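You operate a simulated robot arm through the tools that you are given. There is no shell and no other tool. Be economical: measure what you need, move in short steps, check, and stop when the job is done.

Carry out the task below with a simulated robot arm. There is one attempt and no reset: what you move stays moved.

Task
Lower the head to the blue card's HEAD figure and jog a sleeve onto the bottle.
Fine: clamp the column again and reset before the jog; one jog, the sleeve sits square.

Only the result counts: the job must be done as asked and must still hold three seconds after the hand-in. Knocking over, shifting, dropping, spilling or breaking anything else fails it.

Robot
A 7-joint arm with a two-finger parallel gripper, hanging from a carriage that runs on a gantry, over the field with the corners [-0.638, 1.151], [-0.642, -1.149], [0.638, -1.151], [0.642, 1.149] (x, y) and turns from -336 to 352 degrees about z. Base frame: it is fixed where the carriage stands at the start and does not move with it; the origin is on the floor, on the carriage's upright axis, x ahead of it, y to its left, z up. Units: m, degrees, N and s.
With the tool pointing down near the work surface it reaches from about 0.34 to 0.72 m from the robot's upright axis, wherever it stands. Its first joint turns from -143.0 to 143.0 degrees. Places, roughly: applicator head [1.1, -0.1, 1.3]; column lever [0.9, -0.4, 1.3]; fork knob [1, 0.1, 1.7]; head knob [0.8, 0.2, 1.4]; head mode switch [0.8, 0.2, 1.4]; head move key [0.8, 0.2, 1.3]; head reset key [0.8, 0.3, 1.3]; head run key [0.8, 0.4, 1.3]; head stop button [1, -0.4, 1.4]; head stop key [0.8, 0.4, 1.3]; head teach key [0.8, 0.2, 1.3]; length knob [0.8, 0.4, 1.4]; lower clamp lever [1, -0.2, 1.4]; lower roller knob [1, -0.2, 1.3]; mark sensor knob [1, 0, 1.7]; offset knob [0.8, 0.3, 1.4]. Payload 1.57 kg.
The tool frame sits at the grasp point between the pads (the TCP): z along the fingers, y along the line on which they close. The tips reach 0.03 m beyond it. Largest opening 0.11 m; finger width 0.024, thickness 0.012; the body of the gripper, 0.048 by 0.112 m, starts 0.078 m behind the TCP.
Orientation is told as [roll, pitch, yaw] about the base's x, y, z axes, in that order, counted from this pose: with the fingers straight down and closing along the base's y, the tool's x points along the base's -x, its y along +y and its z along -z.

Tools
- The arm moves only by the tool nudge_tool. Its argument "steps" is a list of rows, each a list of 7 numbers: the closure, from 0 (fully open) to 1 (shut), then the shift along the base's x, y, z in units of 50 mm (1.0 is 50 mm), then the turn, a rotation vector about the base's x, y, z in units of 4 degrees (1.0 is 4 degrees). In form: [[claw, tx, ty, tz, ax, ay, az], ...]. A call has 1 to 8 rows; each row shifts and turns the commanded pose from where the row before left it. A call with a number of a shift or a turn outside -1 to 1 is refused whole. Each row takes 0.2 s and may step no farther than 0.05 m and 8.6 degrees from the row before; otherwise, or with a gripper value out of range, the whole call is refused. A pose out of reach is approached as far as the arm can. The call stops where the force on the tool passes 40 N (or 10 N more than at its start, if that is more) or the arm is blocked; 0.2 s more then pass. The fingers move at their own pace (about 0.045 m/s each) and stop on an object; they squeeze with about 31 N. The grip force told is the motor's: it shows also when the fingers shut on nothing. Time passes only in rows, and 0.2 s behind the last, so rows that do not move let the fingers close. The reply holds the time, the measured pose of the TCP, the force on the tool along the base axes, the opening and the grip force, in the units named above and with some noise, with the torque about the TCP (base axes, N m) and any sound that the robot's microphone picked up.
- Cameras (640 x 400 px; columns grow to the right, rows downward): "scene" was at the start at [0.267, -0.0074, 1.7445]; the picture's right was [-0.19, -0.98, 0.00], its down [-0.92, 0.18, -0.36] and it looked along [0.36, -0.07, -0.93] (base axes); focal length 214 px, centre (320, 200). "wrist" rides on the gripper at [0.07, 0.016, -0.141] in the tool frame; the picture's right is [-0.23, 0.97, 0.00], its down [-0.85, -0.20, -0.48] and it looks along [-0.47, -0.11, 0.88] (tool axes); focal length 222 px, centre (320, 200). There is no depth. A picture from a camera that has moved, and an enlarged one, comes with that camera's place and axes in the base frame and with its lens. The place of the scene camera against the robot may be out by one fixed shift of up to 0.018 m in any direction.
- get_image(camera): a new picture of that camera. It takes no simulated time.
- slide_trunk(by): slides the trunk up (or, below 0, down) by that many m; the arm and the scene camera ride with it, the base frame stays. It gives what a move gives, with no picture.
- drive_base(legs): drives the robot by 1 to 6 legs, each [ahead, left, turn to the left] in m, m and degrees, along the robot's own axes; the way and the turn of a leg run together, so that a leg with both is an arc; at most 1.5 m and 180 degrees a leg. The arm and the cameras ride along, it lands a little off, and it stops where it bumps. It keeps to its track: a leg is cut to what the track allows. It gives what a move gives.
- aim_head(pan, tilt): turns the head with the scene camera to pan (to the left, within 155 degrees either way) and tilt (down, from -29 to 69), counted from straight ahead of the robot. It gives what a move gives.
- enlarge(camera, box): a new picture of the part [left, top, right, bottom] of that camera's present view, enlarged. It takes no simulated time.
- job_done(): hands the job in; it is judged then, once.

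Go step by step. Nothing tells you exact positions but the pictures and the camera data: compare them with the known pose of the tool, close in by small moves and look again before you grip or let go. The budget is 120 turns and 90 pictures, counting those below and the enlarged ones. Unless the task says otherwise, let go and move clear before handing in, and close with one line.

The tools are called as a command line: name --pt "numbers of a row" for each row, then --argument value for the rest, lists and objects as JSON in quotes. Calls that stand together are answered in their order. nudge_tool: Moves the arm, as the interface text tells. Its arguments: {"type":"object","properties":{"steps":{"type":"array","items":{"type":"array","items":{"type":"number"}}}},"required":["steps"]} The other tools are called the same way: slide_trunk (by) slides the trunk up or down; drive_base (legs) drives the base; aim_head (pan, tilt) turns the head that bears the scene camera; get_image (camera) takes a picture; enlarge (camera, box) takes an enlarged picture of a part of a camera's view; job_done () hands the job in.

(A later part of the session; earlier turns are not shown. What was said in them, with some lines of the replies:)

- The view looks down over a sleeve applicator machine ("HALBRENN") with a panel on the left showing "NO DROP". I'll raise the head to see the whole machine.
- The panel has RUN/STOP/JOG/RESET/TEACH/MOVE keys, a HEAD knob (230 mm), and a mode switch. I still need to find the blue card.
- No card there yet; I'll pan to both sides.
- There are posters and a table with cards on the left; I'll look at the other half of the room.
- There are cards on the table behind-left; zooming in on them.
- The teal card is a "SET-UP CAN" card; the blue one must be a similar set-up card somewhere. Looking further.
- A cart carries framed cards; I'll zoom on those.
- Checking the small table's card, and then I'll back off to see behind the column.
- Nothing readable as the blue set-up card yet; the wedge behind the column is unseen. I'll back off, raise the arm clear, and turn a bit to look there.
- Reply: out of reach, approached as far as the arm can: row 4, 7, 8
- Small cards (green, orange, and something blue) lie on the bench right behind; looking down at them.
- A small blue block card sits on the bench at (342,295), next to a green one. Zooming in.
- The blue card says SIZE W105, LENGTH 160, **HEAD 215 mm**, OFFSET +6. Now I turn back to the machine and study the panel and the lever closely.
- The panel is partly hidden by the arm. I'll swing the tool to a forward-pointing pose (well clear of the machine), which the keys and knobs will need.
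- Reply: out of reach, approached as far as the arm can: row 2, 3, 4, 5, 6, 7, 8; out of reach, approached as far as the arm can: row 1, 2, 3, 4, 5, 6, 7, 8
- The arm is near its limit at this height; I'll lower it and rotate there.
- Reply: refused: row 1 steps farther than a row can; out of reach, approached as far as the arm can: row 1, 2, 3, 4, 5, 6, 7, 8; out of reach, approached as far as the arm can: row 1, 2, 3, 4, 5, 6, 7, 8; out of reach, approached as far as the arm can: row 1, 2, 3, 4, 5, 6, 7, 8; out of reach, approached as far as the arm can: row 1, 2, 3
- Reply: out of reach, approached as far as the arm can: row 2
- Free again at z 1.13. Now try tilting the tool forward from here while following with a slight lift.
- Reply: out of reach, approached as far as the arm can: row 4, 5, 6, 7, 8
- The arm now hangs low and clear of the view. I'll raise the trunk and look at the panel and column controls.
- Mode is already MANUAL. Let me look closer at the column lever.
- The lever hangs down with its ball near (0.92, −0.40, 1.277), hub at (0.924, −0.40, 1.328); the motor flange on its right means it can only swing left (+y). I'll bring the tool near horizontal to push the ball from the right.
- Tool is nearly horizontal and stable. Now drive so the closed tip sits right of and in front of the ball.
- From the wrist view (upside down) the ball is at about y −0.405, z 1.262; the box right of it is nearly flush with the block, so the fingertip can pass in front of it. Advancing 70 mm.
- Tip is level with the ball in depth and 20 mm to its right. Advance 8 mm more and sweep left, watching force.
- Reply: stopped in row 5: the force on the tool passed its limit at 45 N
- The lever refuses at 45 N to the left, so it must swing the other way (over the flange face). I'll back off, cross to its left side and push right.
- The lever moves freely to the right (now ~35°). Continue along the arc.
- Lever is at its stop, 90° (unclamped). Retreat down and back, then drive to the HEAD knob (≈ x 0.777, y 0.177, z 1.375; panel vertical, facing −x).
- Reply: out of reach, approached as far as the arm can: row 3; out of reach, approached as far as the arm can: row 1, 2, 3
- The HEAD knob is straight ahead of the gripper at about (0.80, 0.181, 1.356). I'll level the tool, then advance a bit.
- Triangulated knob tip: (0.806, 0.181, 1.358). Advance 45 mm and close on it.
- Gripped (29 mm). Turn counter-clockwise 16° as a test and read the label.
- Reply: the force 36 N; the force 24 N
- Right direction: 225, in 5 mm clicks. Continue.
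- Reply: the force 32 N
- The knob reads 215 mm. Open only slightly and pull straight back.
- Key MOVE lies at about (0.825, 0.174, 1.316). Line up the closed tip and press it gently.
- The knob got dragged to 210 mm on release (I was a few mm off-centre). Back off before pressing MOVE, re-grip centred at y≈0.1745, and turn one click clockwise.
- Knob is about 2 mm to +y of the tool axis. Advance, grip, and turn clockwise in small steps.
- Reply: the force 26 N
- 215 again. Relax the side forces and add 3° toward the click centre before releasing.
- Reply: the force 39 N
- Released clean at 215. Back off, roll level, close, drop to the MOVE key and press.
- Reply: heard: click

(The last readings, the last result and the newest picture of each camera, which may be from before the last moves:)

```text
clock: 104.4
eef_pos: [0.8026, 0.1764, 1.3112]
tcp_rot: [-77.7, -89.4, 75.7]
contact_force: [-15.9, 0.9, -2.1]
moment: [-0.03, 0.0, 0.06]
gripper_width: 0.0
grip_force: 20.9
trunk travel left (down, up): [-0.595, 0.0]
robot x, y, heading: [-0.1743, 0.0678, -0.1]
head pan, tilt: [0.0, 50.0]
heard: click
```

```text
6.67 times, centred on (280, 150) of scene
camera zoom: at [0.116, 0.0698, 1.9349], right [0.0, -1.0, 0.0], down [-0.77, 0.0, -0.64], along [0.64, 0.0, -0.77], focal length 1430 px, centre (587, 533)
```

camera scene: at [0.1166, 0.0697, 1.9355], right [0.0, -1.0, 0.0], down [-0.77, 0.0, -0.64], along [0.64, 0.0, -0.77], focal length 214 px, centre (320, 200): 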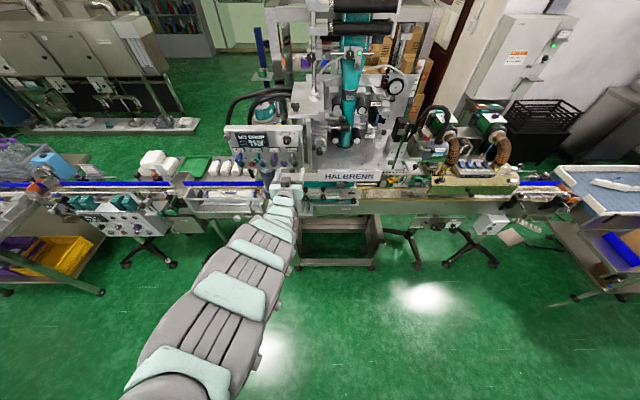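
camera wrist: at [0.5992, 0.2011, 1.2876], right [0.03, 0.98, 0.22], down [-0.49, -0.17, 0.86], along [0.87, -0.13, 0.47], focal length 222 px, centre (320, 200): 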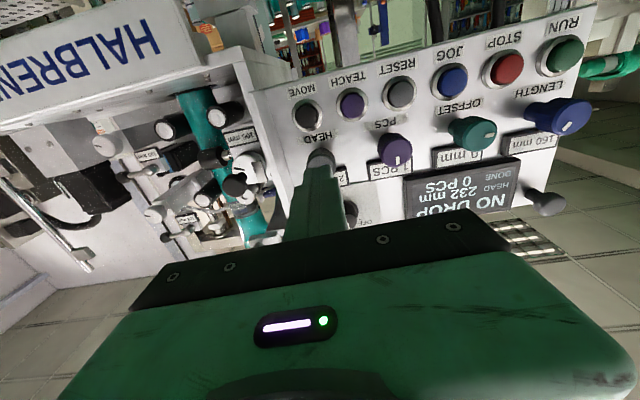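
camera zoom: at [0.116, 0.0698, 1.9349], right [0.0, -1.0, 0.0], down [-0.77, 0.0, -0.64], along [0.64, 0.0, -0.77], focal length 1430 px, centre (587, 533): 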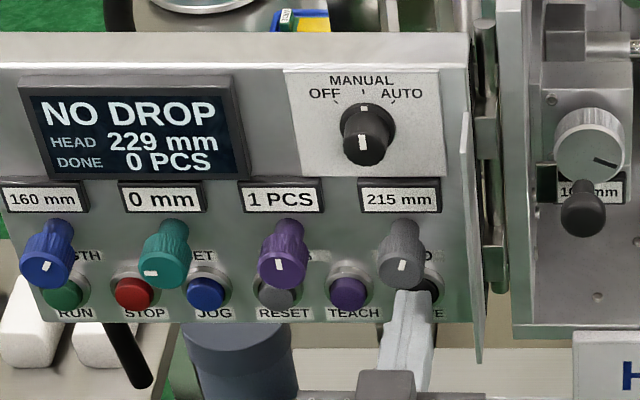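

MOVE clicked and the head is going down (229). Keep holding and re-check.

nudge_tool --pt "1 0 0 0 0 0 0" --pt "1 0 0 0 0 0 0" --pt "1 0 0 0 0 0 0" --pt "1 0 0 0 0 0 0" --pt "1 0 0 0 0 0 0" --pt "1 0 0 0 0 0 0" --pt "1 0 0 0 0 0 0" --pt "1 0 0 0 0 0 0"

nudge_tool --pt "1 0 0 0 0 0 0" --pt "1 0 0 0 0 0 0" --pt "1 0 0 0 0 0 0" --pt "1 0 0 0 0 0 0" --pt "1 0 0 0 0 0 0" --pt "1 0 0 0 0 0 0" --pt "1 0 0 0 0 0 0" --pt "1 0 0 0 0 0 0"

enlarge --camera "scene" --box '[250, 120, 310, 180]'

```text
clock: 106.2
eef_pos: [0.8046, 0.1756, 1.3114]
tcp_rot: [-86.6, -89.5, 84.7]
contact_force: [-14.7, -0.1, -7.4]
moment: [-0.03, 0.35, 0.02]
gripper_width: 0.0001
grip_force: 21.2
trunk travel left (down, up): [-0.595, 0.0]
robot x, y, heading: [-0.173, 0.0677, -0.0]
head pan, tilt: [0.0, 50.0]
```

```text
clock: 108.0
eef_pos: [0.8038, 0.1771, 1.3113]
tcp_rot: [-89.9, -89.4, 88.0]
contact_force: [-16.2, 0.6, -5.0]
moment: [0.02, 0.21, 0.01]
gripper_width: 0.0002
grip_force: 20.9
trunk travel left (down, up): [-0.595, 0.0]
robot x, y, heading: [-0.1733, 0.0699, -0.1]
head pan, tilt: [0.0, 50.0]
```

```text
6.67 times, centred on (280, 150) of scene
camera zoom: at [0.1159, 0.0697, 1.9349], right [0.0, -1.0, 0.0], down [-0.77, 0.0, -0.64], along [0.64, 0.0, -0.77], focal length 1430 px, centre (587, 533)
```

zoom: 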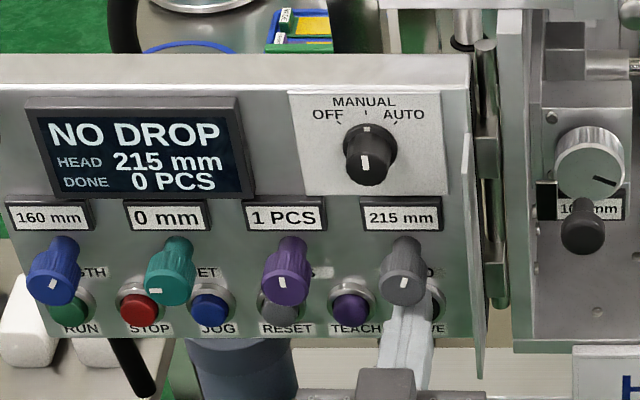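

HEAD reads 215 mm (the panel rode down with it). Pull back, and go to the lever to clamp it again.

nudge_tool --pt "1 -0.5 0 -0.05 0 0 0" --pt "1 -0.8 0 0 0 0 0" --pt "1 -0.6 0 0 0 0 0"

drive_base --legs '[[-0.05, 0, 0], [0, -0.628, 0]]'

get_image --camera "scene"

enlarge --camera "wrist" --box '[160, 60, 480, 260]'

```text
clock: 108.8
eef_pos: [0.711, 0.1756, 1.3104]
tcp_rot: [-107.6, -89.5, 105.5]
contact_force: [0.1, -0.3, 0.0]
moment: [-0.03, 0.0, 0.02]
gripper_width: 0.0001
grip_force: 21.1
trunk travel left (down, up): [-0.595, 0.0]
robot x, y, heading: [-0.1727, 0.0646, -0.5]
head pan, tilt: [0.0, 50.0]
```

```text
clock: 112.8
eef_pos: [0.6593, -0.4407, 1.3114]
tcp_rot: [-101.2, -89.4, 99.4]
contact_force: [-0.1, -0.4, -0.8]
moment: [-0.01, -0.02, 0.02]
gripper_width: 0.0002
grip_force: 21.2
trunk travel left (down, up): [-0.595, 0.0]
robot x, y, heading: [-0.2204, -0.553, 0.0]
head pan, tilt: [0.0, 50.0]
```

```text
20 pictures are left
camera scene: at [0.0661, -0.5498, 1.9355], right [0.0, -1.0, 0.0], down [-0.77, 0.0, -0.64], along [0.64, 0.0, -0.77], focal length 214 px, centre (320, 200)
```

scene: 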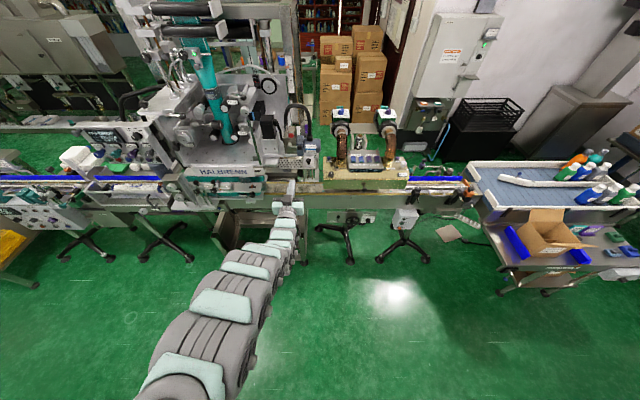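

```text
2.00 times, centred on (320, 160) of wrist
camera zoom: at [0.5196, -0.421, 1.2402], right [0.03, 0.98, 0.22], down [-0.49, -0.18, 0.86], along [0.87, -0.13, 0.47], focal length 444 px, centre (320, 280)
```

zoom: 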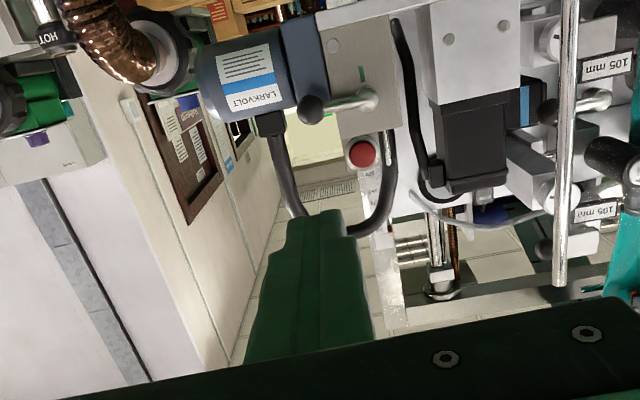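

Ball seen at (≈0.93, −0.452, 1.293), red stop button at (y −0.417, z 1.339) – I must stay right of it. Line up at y −0.455, z 1.332 and come forward to short of it.

nudge_tool --pt "1 0 -0.14 0.2 0 0 0" --pt "1 0 -0.14 0.2 0 0 0"

drive_base --legs '[[0.17, 0, 0]]'

enlarge --camera "wrist" --box '[240, 80, 400, 200]'

```text
clock: 113.4
eef_pos: [0.6619, -0.4544, 1.3295]
tcp_rot: [-104.6, -89.3, 102.9]
contact_force: [0.5, -0.3, -0.9]
moment: [-0.02, 0.02, -0.01]
gripper_width: 0.0
grip_force: 20.8
trunk travel left (down, up): [-0.595, 0.0]
robot x, y, heading: [-0.2241, -0.5554, -0.0]
head pan, tilt: [0.0, 50.0]
```

```text
clock: 114.9
eef_pos: [0.8339, -0.4514, 1.3303]
tcp_rot: [-103.2, -89.4, 101.8]
contact_force: [-0.2, 0.1, 0.3]
moment: [0.03, -0.01, 0.0]
gripper_width: 0.0
grip_force: 21.0
trunk travel left (down, up): [-0.595, 0.0]
robot x, y, heading: [-0.0514, -0.5524, -0.1]
head pan, tilt: [0.0, 50.0]
```

```text
3.33 times, centred on (320, 140) of wrist
camera zoom: at [0.6926, -0.4319, 1.2587], right [0.03, 0.98, 0.22], down [-0.49, -0.18, 0.86], along [0.87, -0.13, 0.47], focal length 740 px, centre (320, 400)
```

zoom: 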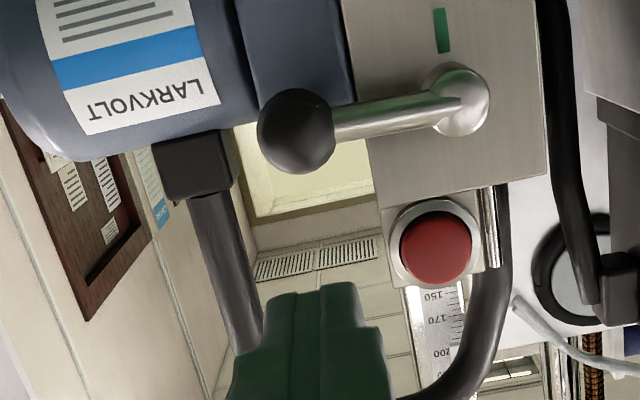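

Path between the stop button and the cable is clear. Advance and push the ball down and back left.

nudge_tool --pt "1 0.5 -0.03 0 0 0 0" --pt "1 0.5 0 0 0 0 0" --pt "1 0.32 0 0 0 0 0"

nudge_tool --pt "1 0 0 -0.3 0 0 0" --pt "1 0 0 -0.25 0 0 0" --pt "1 0 0 -0.25 0 0 0" --pt "1 0 0 -0.3 0 0 0" --pt "1 0 0 -0.25 0 0 0"

enlarge --camera "scene" --box '[255, 130, 325, 200]'

```text
clock: 115.7
eef_pos: [0.8984, -0.4541, 1.329]
tcp_rot: [-104.0, -89.4, 102.5]
contact_force: [-0.3, 0.9, 0.6]
moment: [-0.01, -0.03, -0.05]
gripper_width: 0.0
grip_force: 21.6
trunk travel left (down, up): [-0.595, 0.0]
robot x, y, heading: [-0.0528, -0.551, 0.3]
head pan, tilt: [0.0, 50.0]
```

```text
clock: 116.9
eef_pos: [0.8976, -0.4527, 1.2593]
tcp_rot: [-94.0, -89.5, 92.3]
contact_force: [-1.8, -1.9, -1.6]
moment: [-0.02, 0.03, -0.02]
gripper_width: 0.0
grip_force: 21.3
trunk travel left (down, up): [-0.595, 0.0]
robot x, y, heading: [-0.0534, -0.5567, 0.5]
head pan, tilt: [0.0, 50.0]
```

```text
5.71 times, centred on (290, 165) of scene
camera zoom: at [0.2368, -0.5489, 1.9353], right [0.0, -1.0, 0.0], down [-0.77, 0.0, -0.64], along [0.64, 0.0, -0.77], focal length 1226 px, centre (491, 400)
```

zoom: 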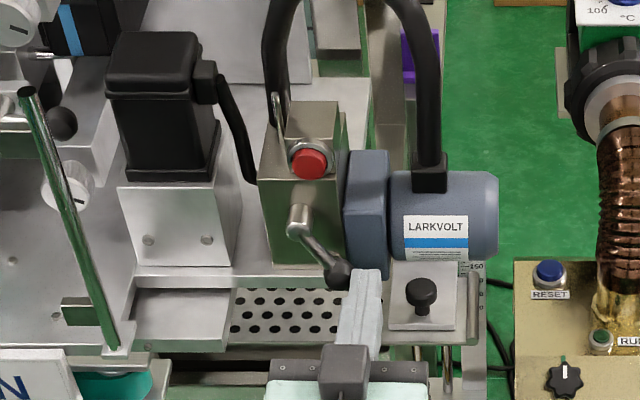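

Lever is at ~40° and moving down freely. Now push left the rest of the way to its stop.

nudge_tool --pt "1 0 0.12 -0.12 0 0 0" --pt "1 0 0.14 -0.1 0 0 0" --pt "1 0 0.14 -0.05 0 0 0" --pt "1 0 0.1 0 0 0 0" --pt "1 0 0.06 0 0 0 0"

enlarge --camera "scene" --box '[255, 130, 325, 200]'

```text
clock: 118.1
eef_pos: [0.8994, -0.4268, 1.2477]
tcp_rot: [-105.7, -89.4, 104.0]
contact_force: [-1.4, -4.3, -2.1]
moment: [0.01, 0.07, -0.12]
gripper_width: 0.0
grip_force: 21.1
trunk travel left (down, up): [-0.595, 0.0]
robot x, y, heading: [-0.0543, -0.5531, 0.3]
head pan, tilt: [0.0, 50.0]
```

```text
5.71 times, centred on (290, 165) of scene
camera zoom: at [0.2368, -0.549, 1.9354], right [0.0, -1.0, 0.0], down [-0.77, 0.0, -0.64], along [0.64, 0.0, -0.77], focal length 1226 px, centre (491, 400)
```

zoom: 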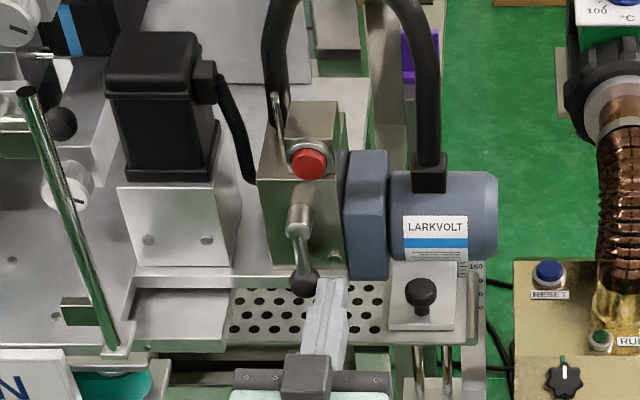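

nudge_tool --pt "1 0 0.06 0 0 0 0" --pt "1 0 0.04 0 0 0 0"

```text
clock: 118.7
eef_pos: [0.8981, -0.4256, 1.2476]
tcp_rot: [-107.2, -89.4, 105.5]
contact_force: [-3.7, -14.3, 2.5]
moment: [0.01, -0.08, -0.39]
gripper_width: 0.0
grip_force: 20.8
trunk travel left (down, up): [-0.595, 0.0]
robot x, y, heading: [-0.0521, -0.5581, -0.3]
head pan, tilt: [0.0, 50.0]
```

Lever is at its clamped stop. Retreat and drive to the RESET key (≈ y 0.265, z 1.296).

nudge_tool --pt "1 0 -0.16 0 0 0 0" --pt "1 -0.8 0 0 0 0 0" --pt "1 -0.8 0 0 0 0 0" --pt "1 0 0 0.48 0 0 0" --pt "1 0 0 0.48 0 0 0"

drive_base --legs '[[-0.12, 0, 0], [0, 0.7, 0]]'

enlarge --camera "wrist" --box '[160, 40, 480, 240]'

enlarge --camera "scene" --box '[240, 120, 420, 240]'

```text
clock: 119.9
eef_pos: [0.8181, -0.43, 1.296]
tcp_rot: [-99.9, -89.4, 98.3]
contact_force: [0.2, -0.3, -0.4]
moment: [0.04, -0.02, 0.02]
gripper_width: 0.0001
grip_force: 21.1
trunk travel left (down, up): [-0.595, 0.0]
robot x, y, heading: [-0.0534, -0.5535, 0.2]
head pan, tilt: [0.0, 50.0]
```

```text
clock: 124.5
eef_pos: [0.6886, 0.2743, 1.2959]
tcp_rot: [-103.3, -89.4, 102.3]
contact_force: [0.9, 0.1, 0.5]
moment: [0.02, 0.01, 0.0]
gripper_width: 0.0
grip_force: 21.3
trunk travel left (down, up): [-0.595, 0.0]
robot x, y, heading: [-0.1787, 0.1428, 0.9]
head pan, tilt: [0.0, 50.0]
```

```text
2.00 times, centred on (320, 140) of wrist
camera zoom: at [0.548, 0.2926, 1.2253], right [0.02, 0.98, 0.22], down [-0.48, -0.18, 0.86], along [0.88, -0.12, 0.47], focal length 444 px, centre (320, 320)
```

zoom: 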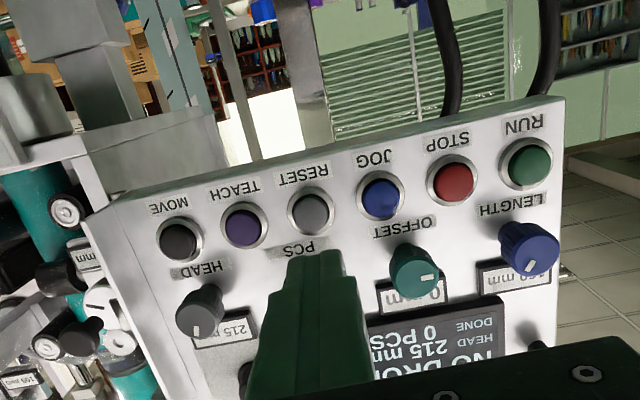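

```text
3.33 times, centred on (330, 180) of scene
camera zoom: at [0.1083, 0.1486, 1.9355], right [0.02, -1.0, 0.0], down [-0.77, -0.01, -0.64], along [0.64, 0.01, -0.77], focal length 715 px, centre (287, 267)
```

zoom: 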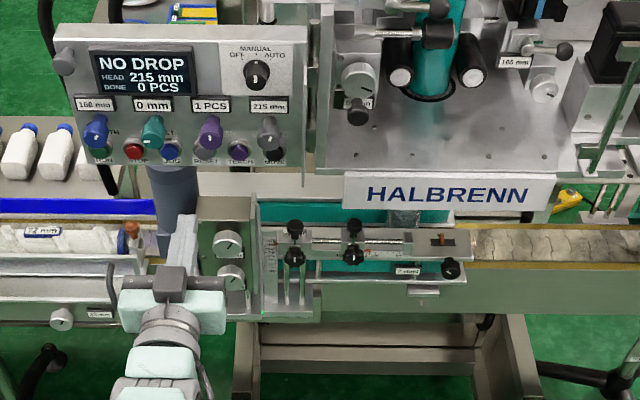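

RESET at (y 0.266, z 1.297), JOG at (y 0.310, z 1.298). Press RESET now.

nudge_tool --pt "1 0.5 -0.17 0 0 0 0" --pt "1 0.8 0 0 0 0 0" --pt "1 0.8 0 0 0 0 0" --pt "1 0.06 0 0 0 0 0" --pt "1 0.06 0 0 0 0 0" --pt "1 0.06 0 0 0 0 0" --pt "1 0.04 0 0 0 0 0"

enlarge --camera "scene" --box '[255, 120, 335, 190]'

```text
clock: 126.1
eef_pos: [0.8034, 0.2653, 1.2949]
tcp_rot: [-104.6, -89.3, 103.6]
contact_force: [-6.0, -0.3, 0.7]
moment: [0.03, -0.02, 0.01]
gripper_width: 0.0
grip_force: 21.5
trunk travel left (down, up): [-0.595, 0.0]
robot x, y, heading: [-0.1777, 0.1378, 1.1]
head pan, tilt: [0.0, 50.0]
heard: click
```

```text
5.71 times, centred on (295, 155) of scene
camera zoom: at [0.108, 0.1486, 1.9353], right [0.02, -1.0, 0.0], down [-0.77, -0.01, -0.64], along [0.64, 0.01, -0.77], focal length 1226 px, centre (463, 457)
```

zoom: 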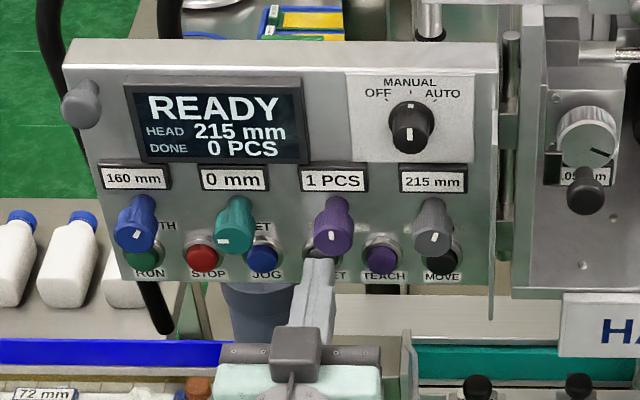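

READY. Back off, shift to JOG, and press it once.

nudge_tool --pt "1 -0.6 0 0 0 0 0" --pt "1 -0.3 0.45 0.03 0 0 0" --pt "1 0 0.45 0 0 0 0" --pt "1 0.6 0 0 0 0 0" --pt "1 0.1 0 0 0 0 0"

enlarge --camera "wrist" --box '[220, 60, 420, 220]'

```text
clock: 127.3
eef_pos: [0.7952, 0.3114, 1.2983]
tcp_rot: [-101.7, -89.4, 100.7]
contact_force: [0.2, -0.1, -0.3]
moment: [0.03, 0.0, 0.0]
gripper_width: 0.0
grip_force: 21.8
trunk travel left (down, up): [-0.595, 0.0]
robot x, y, heading: [-0.18, 0.1421, 1.1]
head pan, tilt: [0.0, 50.0]
```

```text
2.50 times, centred on (320, 140) of wrist
camera zoom: at [0.6544, 0.3302, 1.227], right [0.01, 0.98, 0.22], down [-0.48, -0.18, 0.86], along [0.88, -0.12, 0.47], focal length 555 px, centre (320, 350)
```

zoom: 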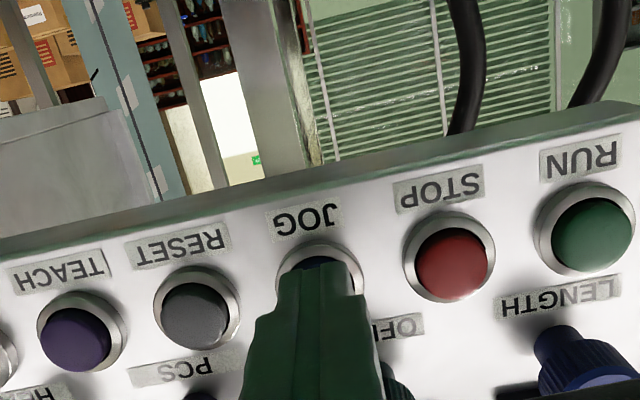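

Centred on JOG. One push, then off.

nudge_tool --pt "1 0.06 0 0 0 0 0" --pt "1 0.06 0 0 0 0 0" --pt "1 0.06 0 0 0 0 0"

```text
clock: 128.1
eef_pos: [0.8004, 0.3121, 1.3014]
tcp_rot: [-102.7, -89.4, 101.8]
contact_force: [-2.3, 1.0, -0.5]
moment: [-0.04, 0.03, 0.02]
gripper_width: 0.0001
grip_force: 21.6
out of reach, approached as far as the arm can: row 3
trunk travel left (down, up): [-0.595, 0.0]
robot x, y, heading: [-0.1828, 0.1409, 0.7]
head pan, tilt: [0.0, 50.0]
heard: click
```

Click heard. Retreat and check the display and the bottle.

nudge_tool --pt "1 -0.6 0 0 0 0 0" --pt "1 -0.8 0 0 0 0 0" --pt "1 0 0 0 0 0 0" --pt "1 0 0 0 0 0 0" --pt "1 0 0 0 0 0 0" --pt "1 0 0 0 0 0 0"

enlarge --camera "scene" --box '[240, 120, 420, 240]'

```text
clock: 129.5
eef_pos: [0.7307, 0.3096, 1.3006]
tcp_rot: [-102.9, -89.4, 101.9]
contact_force: [0.2, -0.4, 0.1]
moment: [-0.01, -0.01, 0.0]
gripper_width: 0.0001
grip_force: 21.1
trunk travel left (down, up): [-0.595, 0.0]
robot x, y, heading: [-0.179, 0.1428, 0.8]
head pan, tilt: [0.0, 50.0]
```

```text
3.33 times, centred on (330, 180) of scene
camera zoom: at [0.1083, 0.1486, 1.9355], right [0.02, -1.0, 0.0], down [-0.77, -0.01, -0.64], along [0.64, 0.01, -0.77], focal length 715 px, centre (287, 267)
```

zoom: 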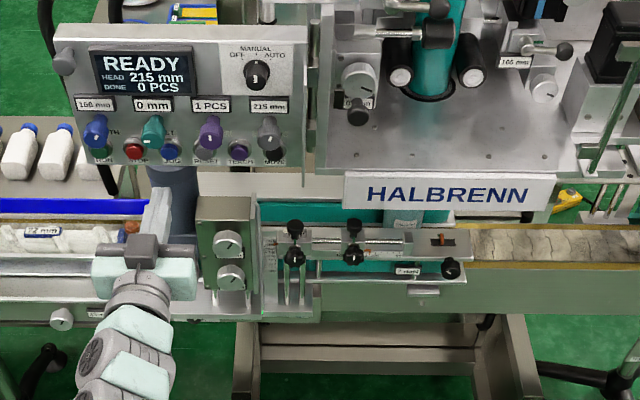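

enlarge --camera "scene" --box '[320, 160, 380, 210]'

enlarge --camera "scene" --box '[255, 120, 335, 190]'

```text
8.00 times, centred on (350, 185) of scene
camera zoom: at [0.1083, 0.1486, 1.9355], right [0.02, -1.0, 0.0], down [-0.77, -0.01, -0.64], along [0.64, 0.01, -0.77], focal length 1716 px, centre (80, 320)
```

zoom: 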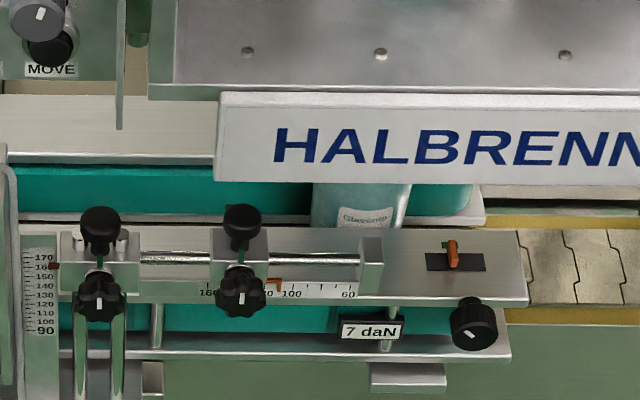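

```text
5.71 times, centred on (295, 155) of scene
camera zoom: at [0.1083, 0.1486, 1.9355], right [0.02, -1.0, 0.0], down [-0.77, -0.01, -0.64], along [0.64, 0.01, -0.77], focal length 1226 px, centre (463, 457)
```

zoom: 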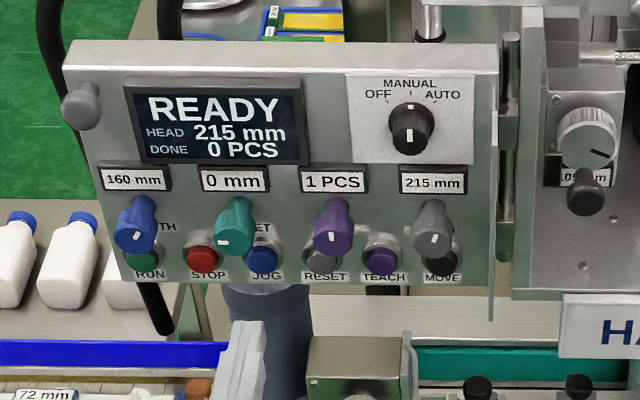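

READY, HEAD 215, and a labelled sleeve seems to be on the bottle now. I'll back away and look from lower to verify it sits square.

drive_base --legs '[[-0.3, 0, 0], [0, -0.2, 0]]'

slide_trunk --by -0.4

aim_head --pan 0 --tilt 20

get_image --camera "scene"

```text
clock: 132.8
eef_pos: [0.4312, 0.1064, 1.2988]
tcp_rot: [-102.7, -89.4, 101.9]
contact_force: [-0.9, 0.0, -0.8]
moment: [0.0, 0.02, -0.01]
gripper_width: 0.0
grip_force: 21.4
trunk travel left (down, up): [-0.595, 0.0]
robot x, y, heading: [-0.4766, -0.0658, 1.0]
head pan, tilt: [0.0, 50.0]
```

```text
clock: 136.6
eef_pos: [0.4318, 0.1059, 0.8997]
tcp_rot: [-101.8, -89.4, 100.9]
contact_force: [-0.5, 0.1, 0.4]
moment: [0.0, 0.03, 0.02]
gripper_width: 0.0
grip_force: 22.0
trunk travel left (down, up): [-0.195, 0.4]
robot x, y, heading: [-0.4798, -0.0651, 1.0]
head pan, tilt: [0.0, 50.0]
```

```text
clock: 137.6
eef_pos: [0.432, 0.1052, 0.901]
tcp_rot: [-102.7, -89.5, 101.8]
contact_force: [0.6, -0.4, 0.0]
moment: [0.0, 0.01, 0.0]
gripper_width: 0.0001
grip_force: 21.2
trunk travel left (down, up): [-0.195, 0.4]
robot x, y, heading: [-0.4787, -0.0635, 0.8]
head pan, tilt: [0.0, 20.0]
```

```text
8 pictures are left
camera scene: at [-0.1739, -0.0563, 1.581], right [0.02, -1.0, 0.0], down [-0.34, -0.01, -0.94], along [0.94, 0.02, -0.34], focal length 214 px, centre (320, 200)
```

scene: 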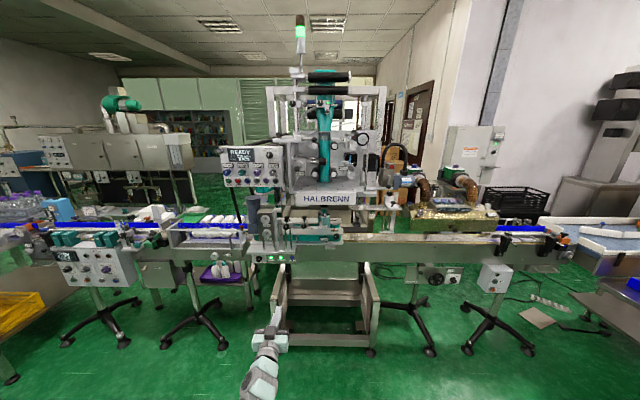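

enlarge --camera "scene" --box '[300, 195, 350, 250]'

enlarge --camera "scene" --box '[215, 140, 290, 190]'

```text
7.27 times, centred on (325, 222) of scene
camera zoom: at [-0.1739, -0.0563, 1.581], right [0.02, -1.0, 0.0], down [-0.34, -0.01, -0.94], along [0.94, 0.02, -0.34], focal length 1560 px, centre (284, 36)
```

zoom: 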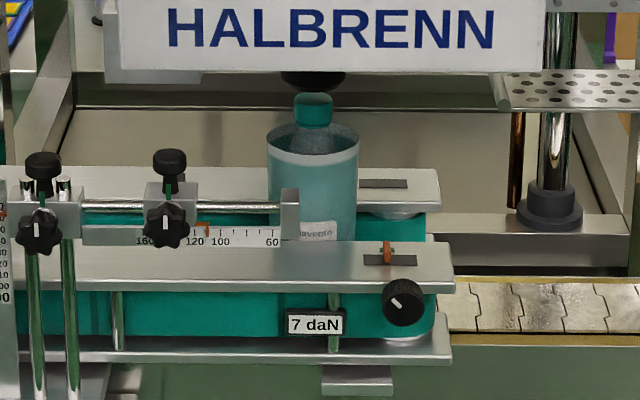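

```text
8.00 times, centred on (252, 165) of scene
camera zoom: at [-0.1739, -0.0563, 1.581], right [0.02, -1.0, 0.0], down [-0.34, -0.01, -0.94], along [0.94, 0.02, -0.34], focal length 1716 px, centre (860, 480)
```

zoom: 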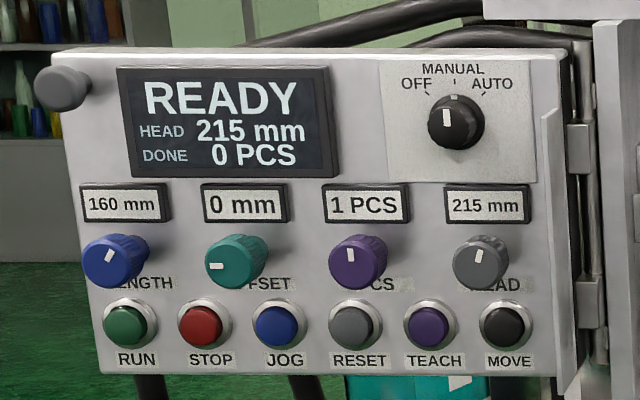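

The sleeve sits square on the bottle, HEAD and its setting both read 215 mm, the panel shows READY, the column is clamped again, and the arm is clear. Handing in.

job_done

```text
The job is handed in.
```

I lowered the head to 215 mm as the blue card says, clamped the column again, reset, and jogged once; one sleeve sits square on the bottle. On my first release the HEAD knob slipped to 210 mm, and I put it back to 215 before pressing MOVE. The card also lists OFFSET +6; I left that knob at 0 because you asked only for the HEAD figure.
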